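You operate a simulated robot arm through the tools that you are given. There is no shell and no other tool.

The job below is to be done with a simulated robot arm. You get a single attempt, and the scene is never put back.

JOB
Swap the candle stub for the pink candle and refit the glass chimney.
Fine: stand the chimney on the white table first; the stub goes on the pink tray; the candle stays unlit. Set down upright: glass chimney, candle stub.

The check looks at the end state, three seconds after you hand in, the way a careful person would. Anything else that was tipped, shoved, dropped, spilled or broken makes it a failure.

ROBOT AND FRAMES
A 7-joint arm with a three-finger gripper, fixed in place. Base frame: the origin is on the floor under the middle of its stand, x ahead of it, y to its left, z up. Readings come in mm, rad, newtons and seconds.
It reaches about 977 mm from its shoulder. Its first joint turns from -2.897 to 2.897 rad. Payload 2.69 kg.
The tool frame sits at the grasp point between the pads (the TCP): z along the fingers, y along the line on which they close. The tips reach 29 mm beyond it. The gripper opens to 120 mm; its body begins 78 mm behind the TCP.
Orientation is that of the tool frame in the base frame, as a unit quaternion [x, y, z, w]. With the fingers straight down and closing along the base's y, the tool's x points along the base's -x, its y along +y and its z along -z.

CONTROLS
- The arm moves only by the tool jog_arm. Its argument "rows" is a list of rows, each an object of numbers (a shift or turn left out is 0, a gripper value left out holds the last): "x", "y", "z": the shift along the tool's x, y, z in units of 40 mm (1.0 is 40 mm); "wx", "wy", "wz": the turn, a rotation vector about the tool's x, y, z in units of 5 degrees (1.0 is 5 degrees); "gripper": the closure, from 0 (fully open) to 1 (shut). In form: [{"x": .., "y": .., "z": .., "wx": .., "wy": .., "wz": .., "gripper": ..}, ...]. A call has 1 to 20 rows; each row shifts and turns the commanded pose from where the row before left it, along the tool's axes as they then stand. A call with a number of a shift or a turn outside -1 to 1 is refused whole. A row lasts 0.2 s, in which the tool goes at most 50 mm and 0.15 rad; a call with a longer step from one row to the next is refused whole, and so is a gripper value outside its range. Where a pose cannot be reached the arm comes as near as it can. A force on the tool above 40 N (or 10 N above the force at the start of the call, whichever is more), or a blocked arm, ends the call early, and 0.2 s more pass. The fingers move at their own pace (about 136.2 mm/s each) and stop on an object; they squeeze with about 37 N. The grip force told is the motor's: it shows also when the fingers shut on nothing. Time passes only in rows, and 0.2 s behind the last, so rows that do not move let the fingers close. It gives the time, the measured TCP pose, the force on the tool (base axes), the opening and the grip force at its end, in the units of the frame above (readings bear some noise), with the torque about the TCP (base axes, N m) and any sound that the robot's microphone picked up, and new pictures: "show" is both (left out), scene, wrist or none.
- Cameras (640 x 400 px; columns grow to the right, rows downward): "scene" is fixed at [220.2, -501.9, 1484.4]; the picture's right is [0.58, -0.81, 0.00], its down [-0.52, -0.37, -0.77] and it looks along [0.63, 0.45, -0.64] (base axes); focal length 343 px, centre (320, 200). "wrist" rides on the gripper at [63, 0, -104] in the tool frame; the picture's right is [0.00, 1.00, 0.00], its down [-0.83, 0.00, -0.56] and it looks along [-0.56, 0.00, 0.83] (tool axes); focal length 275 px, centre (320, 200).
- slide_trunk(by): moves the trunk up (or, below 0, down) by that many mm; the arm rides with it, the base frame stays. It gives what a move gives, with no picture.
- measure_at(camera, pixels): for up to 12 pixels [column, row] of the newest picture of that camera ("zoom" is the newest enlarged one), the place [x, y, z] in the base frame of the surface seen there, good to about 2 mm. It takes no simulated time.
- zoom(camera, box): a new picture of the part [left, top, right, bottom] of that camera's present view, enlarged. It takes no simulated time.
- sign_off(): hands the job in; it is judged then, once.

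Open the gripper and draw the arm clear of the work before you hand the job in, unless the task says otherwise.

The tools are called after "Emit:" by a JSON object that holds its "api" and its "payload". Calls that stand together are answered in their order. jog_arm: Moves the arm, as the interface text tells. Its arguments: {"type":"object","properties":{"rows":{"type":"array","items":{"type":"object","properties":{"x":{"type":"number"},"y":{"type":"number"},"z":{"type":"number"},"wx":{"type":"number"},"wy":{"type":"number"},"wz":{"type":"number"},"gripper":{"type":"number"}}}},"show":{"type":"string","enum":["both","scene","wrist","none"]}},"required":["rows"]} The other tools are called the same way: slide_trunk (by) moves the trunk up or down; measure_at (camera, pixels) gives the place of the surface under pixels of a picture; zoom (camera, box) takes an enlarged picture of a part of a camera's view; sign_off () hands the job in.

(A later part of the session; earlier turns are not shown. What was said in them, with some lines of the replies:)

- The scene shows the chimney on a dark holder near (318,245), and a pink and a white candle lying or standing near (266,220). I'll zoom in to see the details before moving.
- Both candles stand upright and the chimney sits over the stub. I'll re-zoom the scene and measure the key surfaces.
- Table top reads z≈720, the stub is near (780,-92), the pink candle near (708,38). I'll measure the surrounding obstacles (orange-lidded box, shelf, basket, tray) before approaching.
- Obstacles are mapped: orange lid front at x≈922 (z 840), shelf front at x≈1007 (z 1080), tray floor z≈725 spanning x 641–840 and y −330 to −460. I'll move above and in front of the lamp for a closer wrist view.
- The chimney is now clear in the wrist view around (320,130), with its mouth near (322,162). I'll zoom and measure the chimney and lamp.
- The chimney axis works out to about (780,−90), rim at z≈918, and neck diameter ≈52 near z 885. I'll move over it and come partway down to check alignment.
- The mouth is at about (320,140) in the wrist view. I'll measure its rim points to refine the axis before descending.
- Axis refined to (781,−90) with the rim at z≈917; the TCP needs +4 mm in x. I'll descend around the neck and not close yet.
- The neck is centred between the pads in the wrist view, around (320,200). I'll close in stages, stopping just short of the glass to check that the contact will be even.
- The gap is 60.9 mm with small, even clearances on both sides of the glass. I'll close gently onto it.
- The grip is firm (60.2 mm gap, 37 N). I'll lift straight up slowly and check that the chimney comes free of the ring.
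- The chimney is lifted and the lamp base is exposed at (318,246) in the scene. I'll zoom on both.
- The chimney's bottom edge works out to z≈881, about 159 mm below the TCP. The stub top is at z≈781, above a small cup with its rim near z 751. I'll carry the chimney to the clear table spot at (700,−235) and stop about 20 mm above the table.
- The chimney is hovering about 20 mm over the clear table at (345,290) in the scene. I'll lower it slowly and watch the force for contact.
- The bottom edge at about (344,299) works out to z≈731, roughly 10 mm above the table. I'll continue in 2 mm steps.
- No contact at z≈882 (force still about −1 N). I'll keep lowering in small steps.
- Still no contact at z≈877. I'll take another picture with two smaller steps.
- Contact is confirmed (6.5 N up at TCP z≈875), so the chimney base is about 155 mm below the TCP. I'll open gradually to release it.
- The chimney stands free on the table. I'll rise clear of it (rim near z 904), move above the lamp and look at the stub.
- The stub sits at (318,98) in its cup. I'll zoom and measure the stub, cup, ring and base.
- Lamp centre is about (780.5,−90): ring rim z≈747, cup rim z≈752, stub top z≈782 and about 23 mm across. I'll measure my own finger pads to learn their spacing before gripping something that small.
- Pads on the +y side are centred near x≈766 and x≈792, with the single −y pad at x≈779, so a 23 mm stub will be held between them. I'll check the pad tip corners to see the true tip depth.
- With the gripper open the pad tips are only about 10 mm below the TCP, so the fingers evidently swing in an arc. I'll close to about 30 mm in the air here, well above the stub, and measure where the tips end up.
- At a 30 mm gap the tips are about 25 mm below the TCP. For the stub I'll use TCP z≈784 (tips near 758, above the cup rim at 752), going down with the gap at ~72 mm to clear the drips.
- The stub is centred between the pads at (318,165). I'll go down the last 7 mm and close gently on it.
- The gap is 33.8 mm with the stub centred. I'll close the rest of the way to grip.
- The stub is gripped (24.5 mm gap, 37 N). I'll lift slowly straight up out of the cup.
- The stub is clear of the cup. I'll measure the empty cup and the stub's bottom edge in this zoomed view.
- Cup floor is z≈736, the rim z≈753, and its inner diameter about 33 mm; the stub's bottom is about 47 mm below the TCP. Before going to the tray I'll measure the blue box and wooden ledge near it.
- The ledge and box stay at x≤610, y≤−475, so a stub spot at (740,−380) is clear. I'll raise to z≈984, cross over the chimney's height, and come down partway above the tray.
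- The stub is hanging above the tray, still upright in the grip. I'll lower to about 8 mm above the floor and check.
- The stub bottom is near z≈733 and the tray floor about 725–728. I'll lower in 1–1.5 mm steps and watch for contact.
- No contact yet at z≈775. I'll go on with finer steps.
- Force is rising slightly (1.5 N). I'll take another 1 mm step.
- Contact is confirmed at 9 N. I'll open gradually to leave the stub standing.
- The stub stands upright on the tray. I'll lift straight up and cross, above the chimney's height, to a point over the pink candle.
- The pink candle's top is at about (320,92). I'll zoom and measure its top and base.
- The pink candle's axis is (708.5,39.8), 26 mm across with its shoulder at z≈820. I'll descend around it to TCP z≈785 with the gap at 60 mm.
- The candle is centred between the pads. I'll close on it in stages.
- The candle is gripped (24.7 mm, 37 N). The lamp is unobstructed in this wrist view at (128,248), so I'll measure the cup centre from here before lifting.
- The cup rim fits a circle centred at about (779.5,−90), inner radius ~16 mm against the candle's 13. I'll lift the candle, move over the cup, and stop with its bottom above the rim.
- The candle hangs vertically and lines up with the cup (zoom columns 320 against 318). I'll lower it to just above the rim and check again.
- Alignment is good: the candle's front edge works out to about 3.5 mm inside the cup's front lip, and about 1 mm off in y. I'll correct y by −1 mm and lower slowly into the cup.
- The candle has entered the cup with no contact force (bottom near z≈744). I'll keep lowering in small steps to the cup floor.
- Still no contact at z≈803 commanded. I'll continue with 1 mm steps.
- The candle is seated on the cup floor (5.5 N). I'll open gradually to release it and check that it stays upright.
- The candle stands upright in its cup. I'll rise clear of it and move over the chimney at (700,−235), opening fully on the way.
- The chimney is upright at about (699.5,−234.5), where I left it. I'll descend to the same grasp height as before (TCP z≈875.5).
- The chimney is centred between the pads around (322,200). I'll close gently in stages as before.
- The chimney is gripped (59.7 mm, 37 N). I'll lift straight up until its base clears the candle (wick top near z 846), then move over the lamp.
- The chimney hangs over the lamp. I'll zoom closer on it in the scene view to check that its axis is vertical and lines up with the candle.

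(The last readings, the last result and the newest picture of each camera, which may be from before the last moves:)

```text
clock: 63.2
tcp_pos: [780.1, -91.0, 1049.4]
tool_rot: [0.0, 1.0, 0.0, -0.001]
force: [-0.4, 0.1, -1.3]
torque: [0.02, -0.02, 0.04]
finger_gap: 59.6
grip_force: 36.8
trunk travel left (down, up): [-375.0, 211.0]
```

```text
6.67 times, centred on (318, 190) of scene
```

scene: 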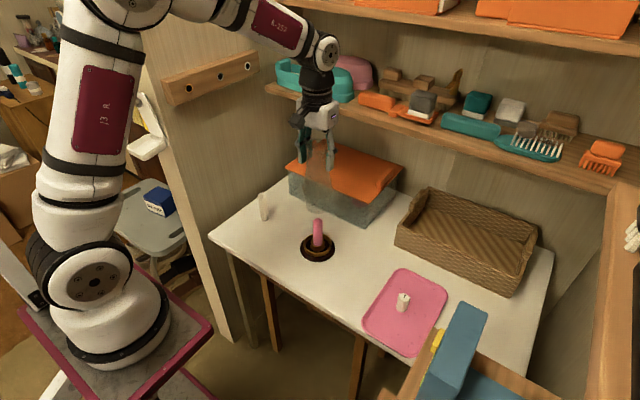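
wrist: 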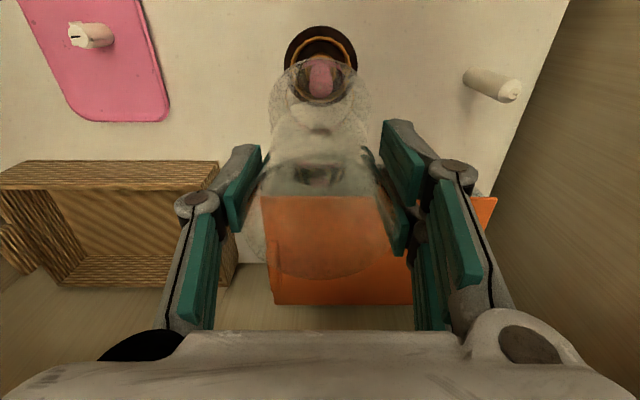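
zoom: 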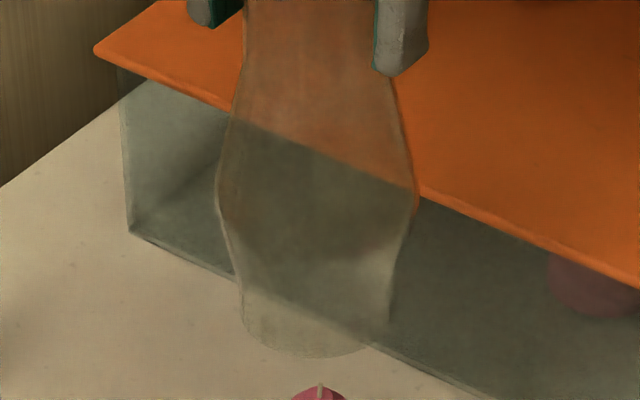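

Measured closely, the chimney's bulge and base are both centred at scene column ≈317.6, in line with the candle, so it hangs straight. I'll lower it over the candle in two stages with a check between.

Emit:
{"api": "jog_arm", "payload": {"rows": [{"z": 0.3}, {"z": 0.4}, {"z": 0.4}, {"z": 0.4}, {"z": 0.3}, {"z": 0.2}, {}]}}

Emit:
{"api": "zoom", "payload": {"camera": "scene", "box": [278, 180, 358, 260]}}

Emit:
{"api": "zoom", "payload": {"camera": "wrist", "box": [220, 10, 420, 210]}}

```text
clock: 64.8
tcp_pos: [782.8, -90.0, 970.9]
tool_rot: [0.0, 1.0, 0.0, -0.001]
force: [0.3, 0.1, -0.4]
torque: [0.01, -0.02, 0.02]
finger_gap: 59.6
grip_force: 37.1
trunk travel left (down, up): [-375.0, 211.0]
```

scene: 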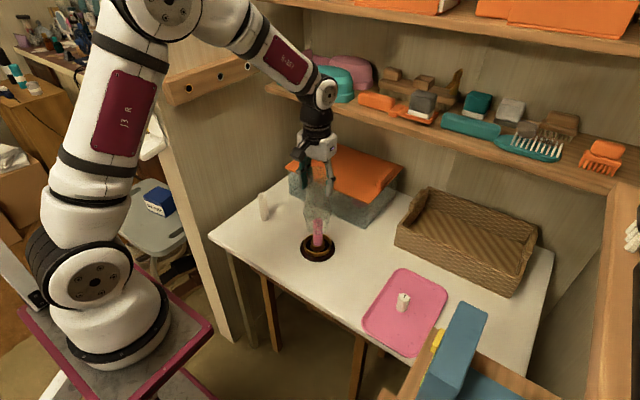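
wrist: 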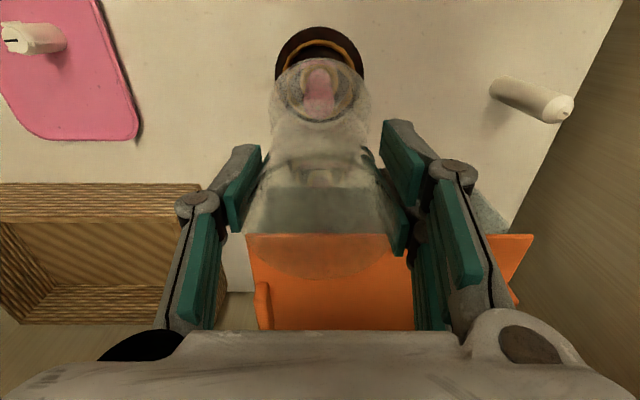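

```text
5.00 times, centred on (318, 220) of scene
```

zoom: 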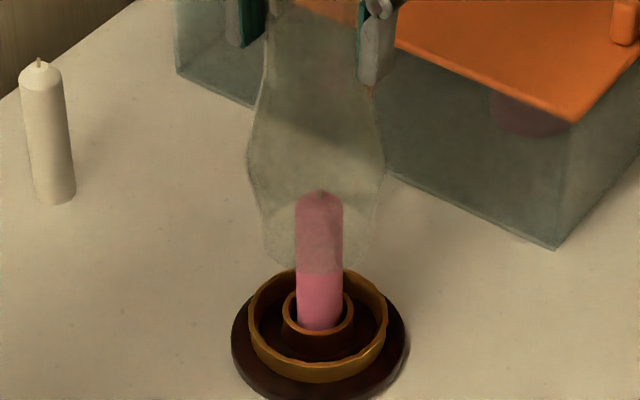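

```text
2.00 times, centred on (320, 110) of wrist
```

zoom: 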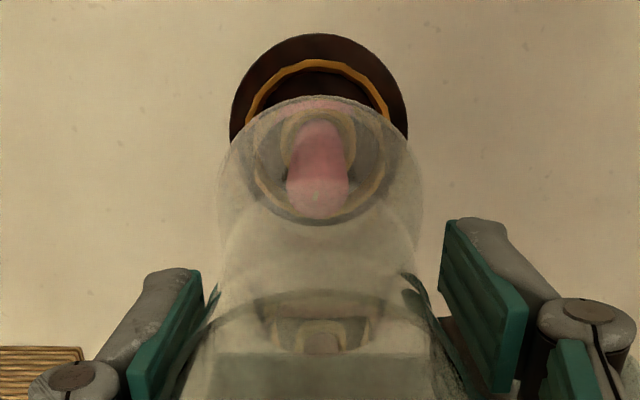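

The candle top is inside the chimney and centred (zoom column 318 in a bulge spanning 218–424). I'll lower to just above the brass ring and check.

Emit:
{"api": "jog_arm", "payload": {"rows": [{"z": 0.3}, {"z": 0.4}, {"z": 0.4}, {"z": 0.25}, {"z": 0.15}, {}]}}

Emit:
{"api": "zoom", "payload": {"camera": "scene", "box": [278, 190, 358, 270]}}

Emit:
{"api": "zoom", "payload": {"camera": "wrist", "box": [220, 10, 420, 210]}}

```text
clock: 66.2
tcp_pos: [782.0, -91.4, 910.4]
tool_rot: [0.0, 1.0, 0.0, 0.0]
force: [-0.3, -0.4, -1.4]
torque: [-0.01, 0.02, -0.01]
finger_gap: 59.8
grip_force: 36.5
trunk travel left (down, up): [-375.0, 211.0]
```

scene: 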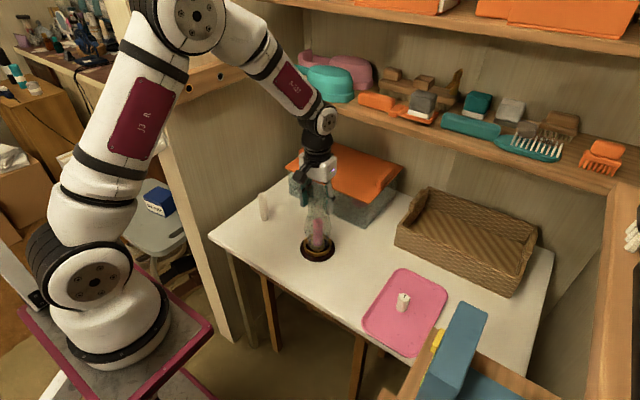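
wrist: 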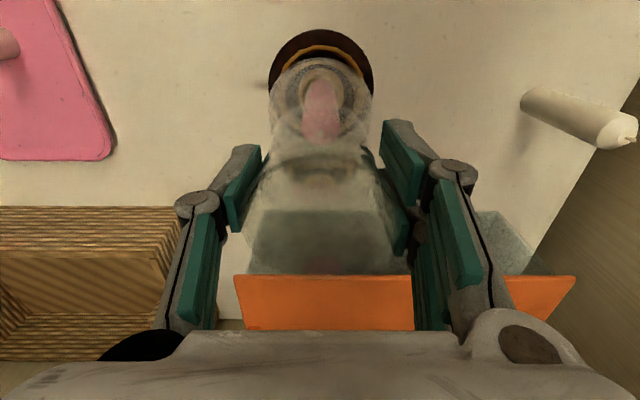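

```text
5.00 times, centred on (318, 230) of scene
```

zoom: 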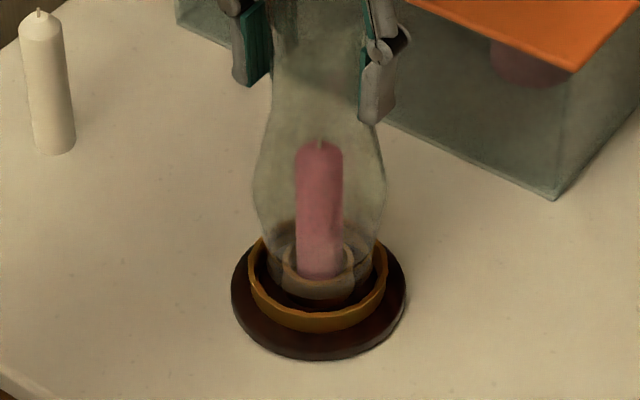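

```text
2.00 times, centred on (320, 110) of wrist
```

zoom: 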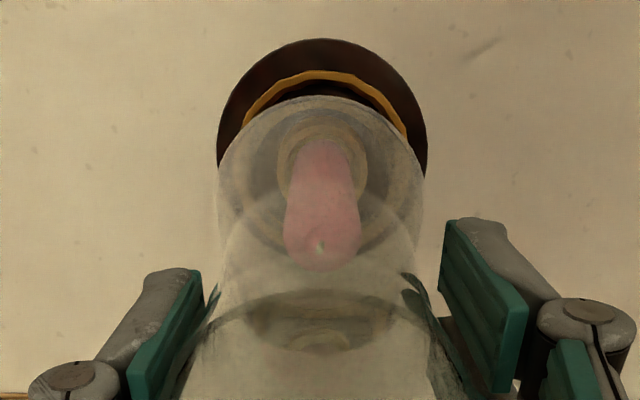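

The base is centred above the ring. I'll lower slowly into the seat (expected at TCP z≈889) and watch the force.

Emit:
{"api": "jog_arm", "payload": {"rows": [{"z": 0.08}, {"z": 0.08}, {"z": 0.08}, {"z": 0.07}, {"z": 0.06}, {}], "show": "scene"}}

Emit:
{"api": "zoom", "payload": {"camera": "scene", "box": [278, 190, 358, 270]}}

```text
clock: 67.6
tcp_pos: [781.0, -89.0, 896.4]
tool_rot: [0.0, 1.0, 0.001, 0.0]
force: [-0.2, 0.6, -1.1]
torque: [-0.01, -0.02, -0.02]
finger_gap: 59.5
grip_force: 37.0
trunk travel left (down, up): [-375.0, 211.0]
```

scene: 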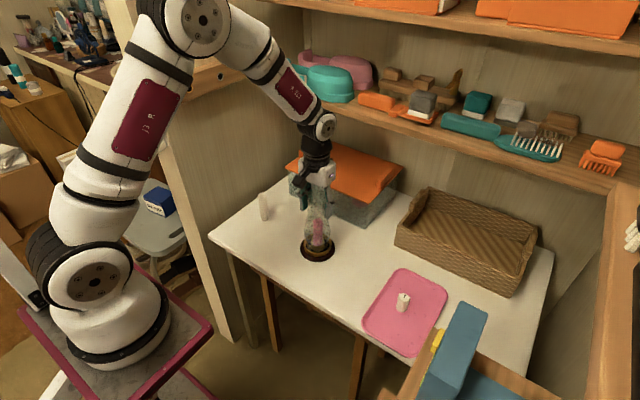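

```text
5.00 times, centred on (318, 230) of scene
```

zoom: 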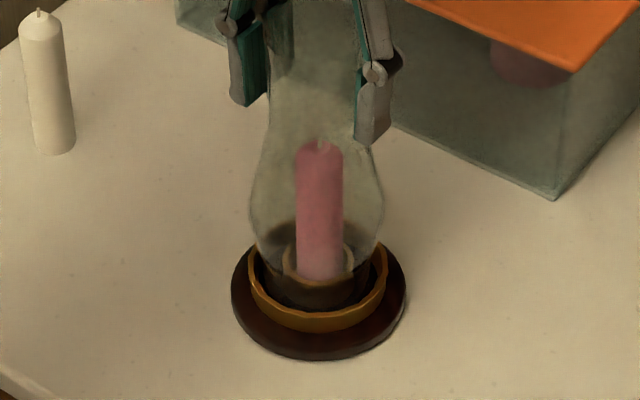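

The base is inside the ring with no contact yet (z≈896). I'll continue in small steps.

Emit:
{"api": "jog_arm", "payload": {"rows": [{"z": 0.05}, {"z": 0.04}, {"z": 0.03}, {}], "show": "none"}}

```text
clock: 68.6
tcp_pos: [781.4, -90.6, 891.4]
tool_rot: [0.0, 1.0, 0.001, 0.0]
force: [0.3, -0.1, 1.1]
torque: [-0.05, -0.04, -0.01]
finger_gap: 59.4
grip_force: 36.9
trunk travel left (down, up): [-375.0, 211.0]
```

Force is just turning positive at z≈891. I'll take another 1 mm step or two.

Emit:
{"api": "jog_arm", "payload": {"rows": [{"z": 0.025}, {"z": 0.015}, {}], "show": "scene"}}

Emit:
{"api": "zoom", "payload": {"camera": "scene", "box": [278, 190, 358, 270]}}

```text
clock: 69.4
tcp_pos: [782.2, -89.4, 891.6]
tool_rot: [-0.001, 1.0, 0.0, 0.001]
force: [1.1, -0.5, 16.8]
torque: [-0.09, 0.4, 0.01]
finger_gap: 59.6
grip_force: 37.0
trunk travel left (down, up): [-375.0, 211.0]
```

scene: 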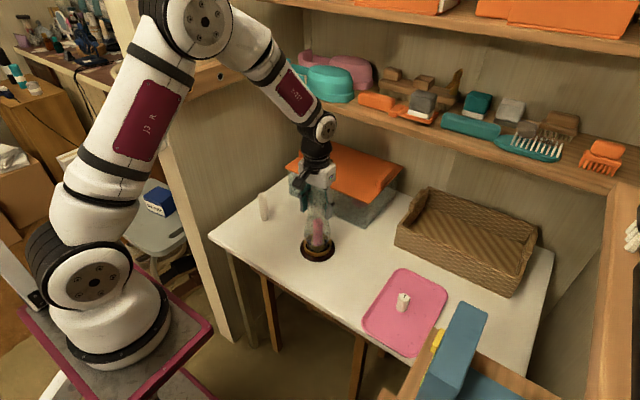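

```text
5.00 times, centred on (318, 230) of scene
```

zoom: 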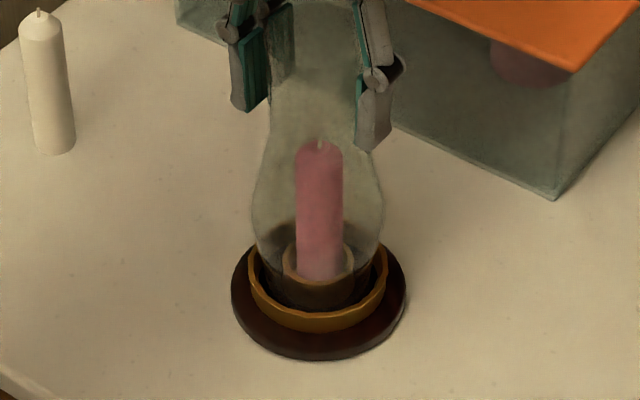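

It is seated at the expected height, with 16.8 N showing. I'll ease up about 0.8 mm to relieve the force, then open gradually.

Emit:
{"api": "jog_arm", "payload": {"rows": [{"z": -0.02}, {}, {"gripper": 0.5}, {"gripper": 0.48}, {"gripper": 0.45}, {"gripper": 0.35}, {"gripper": 0.2}, {"gripper": 0.0}, {"gripper": 0.0}, {}]}}

Emit:
{"api": "zoom", "payload": {"camera": "scene", "box": [278, 190, 358, 270]}}

Emit:
{"api": "zoom", "payload": {"camera": "wrist", "box": [220, 10, 420, 210]}}

```text
clock: 71.6
tcp_pos: [780.7, -90.1, 891.3]
tool_rot: [0.001, 1.0, -0.001, 0.0]
force: [-0.5, 0.2, -1.0]
torque: [0.01, 0.0, 0.0]
finger_gap: 120.0
grip_force: 0.1
trunk travel left (down, up): [-375.0, 211.0]
```

scene: 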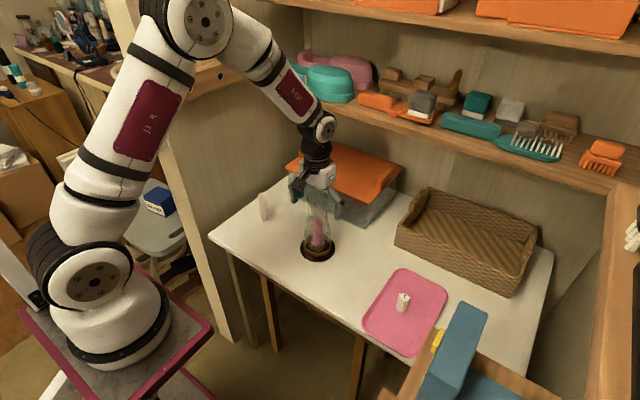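
wrist: 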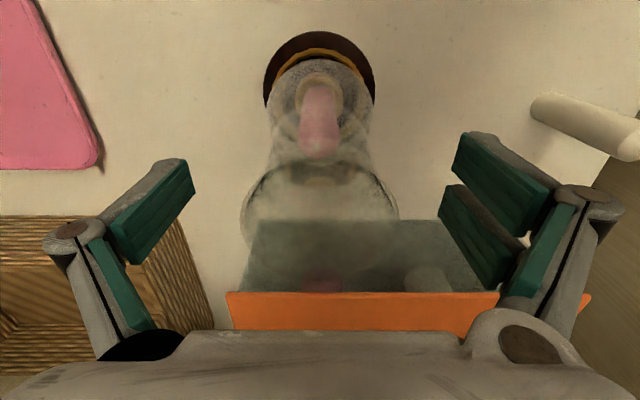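

```text
5.00 times, centred on (318, 230) of scene
```

zoom: 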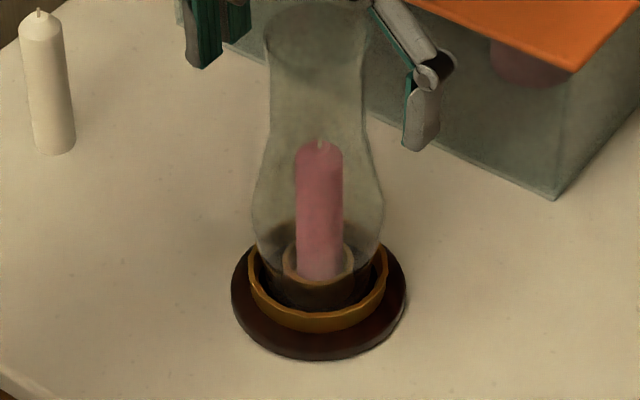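

```text
2.00 times, centred on (320, 110) of wrist
```

zoom: 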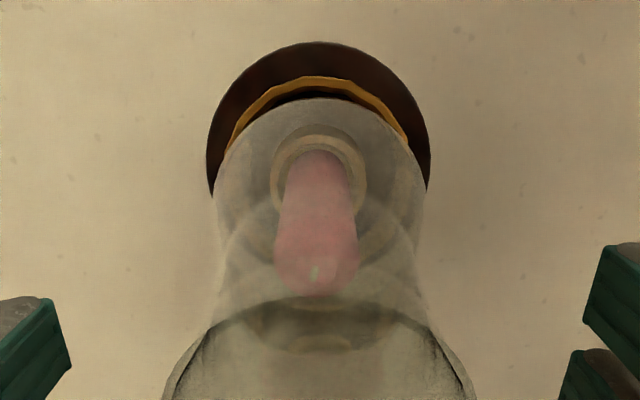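

The chimney is seated and upright with the pink candle inside it. I'll withdraw straight up, then pull the arm back clear of the work.

Emit:
{"api": "jog_arm", "payload": {"rows": [{"z": -0.3}, {"z": -0.6}, {"z": -0.9}, {"z": -1.0}, {"z": -1.0}, {"z": -1.0}, {"z": -1.0}, {"x": 0.6, "z": -0.5}, {"x": 0.8, "z": -0.4}, {"x": 0.8, "z": -0.3}, {"x": 0.8}, {"x": 0.6}, {}]}}

Emit:
{"api": "zoom", "payload": {"camera": "scene", "box": [278, 180, 358, 270]}}

Emit:
{"api": "zoom", "payload": {"camera": "scene", "box": [350, 250, 470, 350]}}

```text
clock: 74.4
tcp_pos: [636.6, -88.3, 1171.7]
tool_rot: [0.001, 1.0, 0.0, 0.0]
force: [0.7, -0.7, -0.4]
torque: [-0.03, -0.02, 0.0]
finger_gap: 120.0
grip_force: 0.0
trunk travel left (down, up): [-375.0, 211.0]
```

scene: 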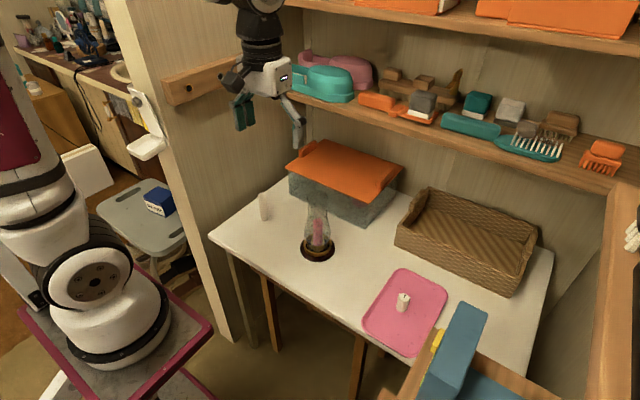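
wrist: 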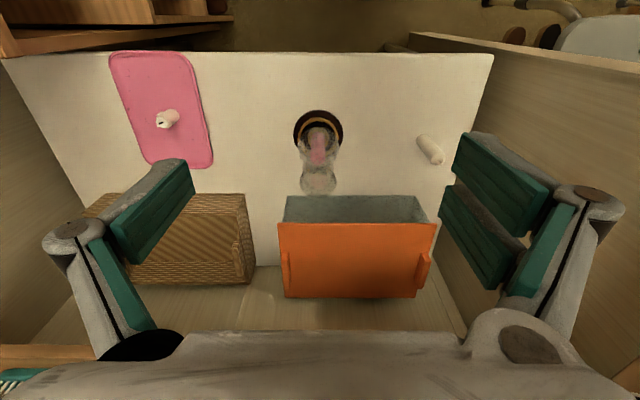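

```text
4.44 times, centred on (318, 225) of scene
```

zoom: 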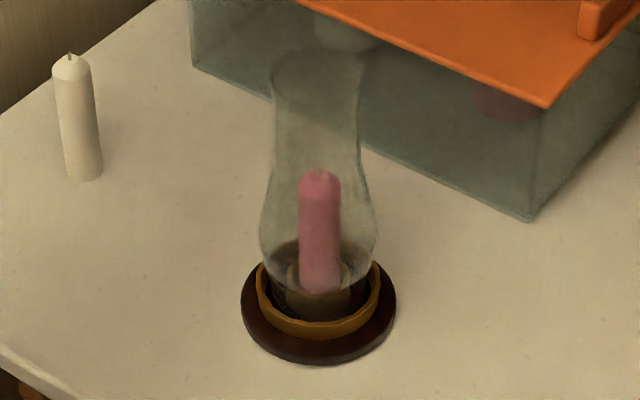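

```text
4.00 times, centred on (410, 300) of scene
```

zoom: 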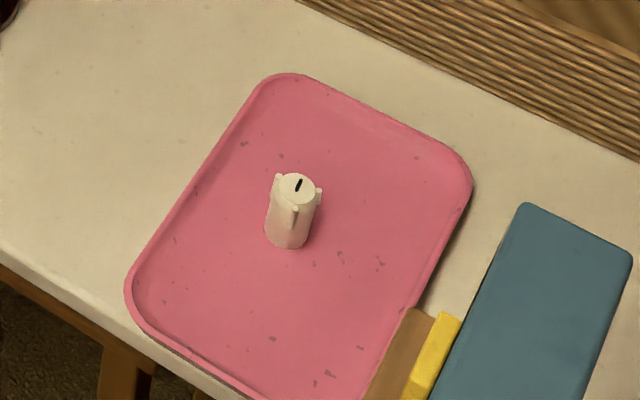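

Everything checks out. The chimney is back in its ring at the original position with the pink candle upright and unlit inside. The stub stands upright on the pink tray, nothing else was disturbed, and the gripper is open and clear. Handing in.

Emit:
{"api": "sign_off", "payload": {}}

```text
The job is handed in.
```

I finished the swap and handed it in; I haven't seen the result of the check.

- **Candle:** the pink candle stands upright and unlit in the lamp's cup.
- **Chimney:** I stood it on the white table first, then refitted it. It is seated upright in its ring, in the same place as before.
- **Stub:** it stands upright on the pink tray.

The last pictures showed nothing else moved, and the gripper is open and clear of the work.
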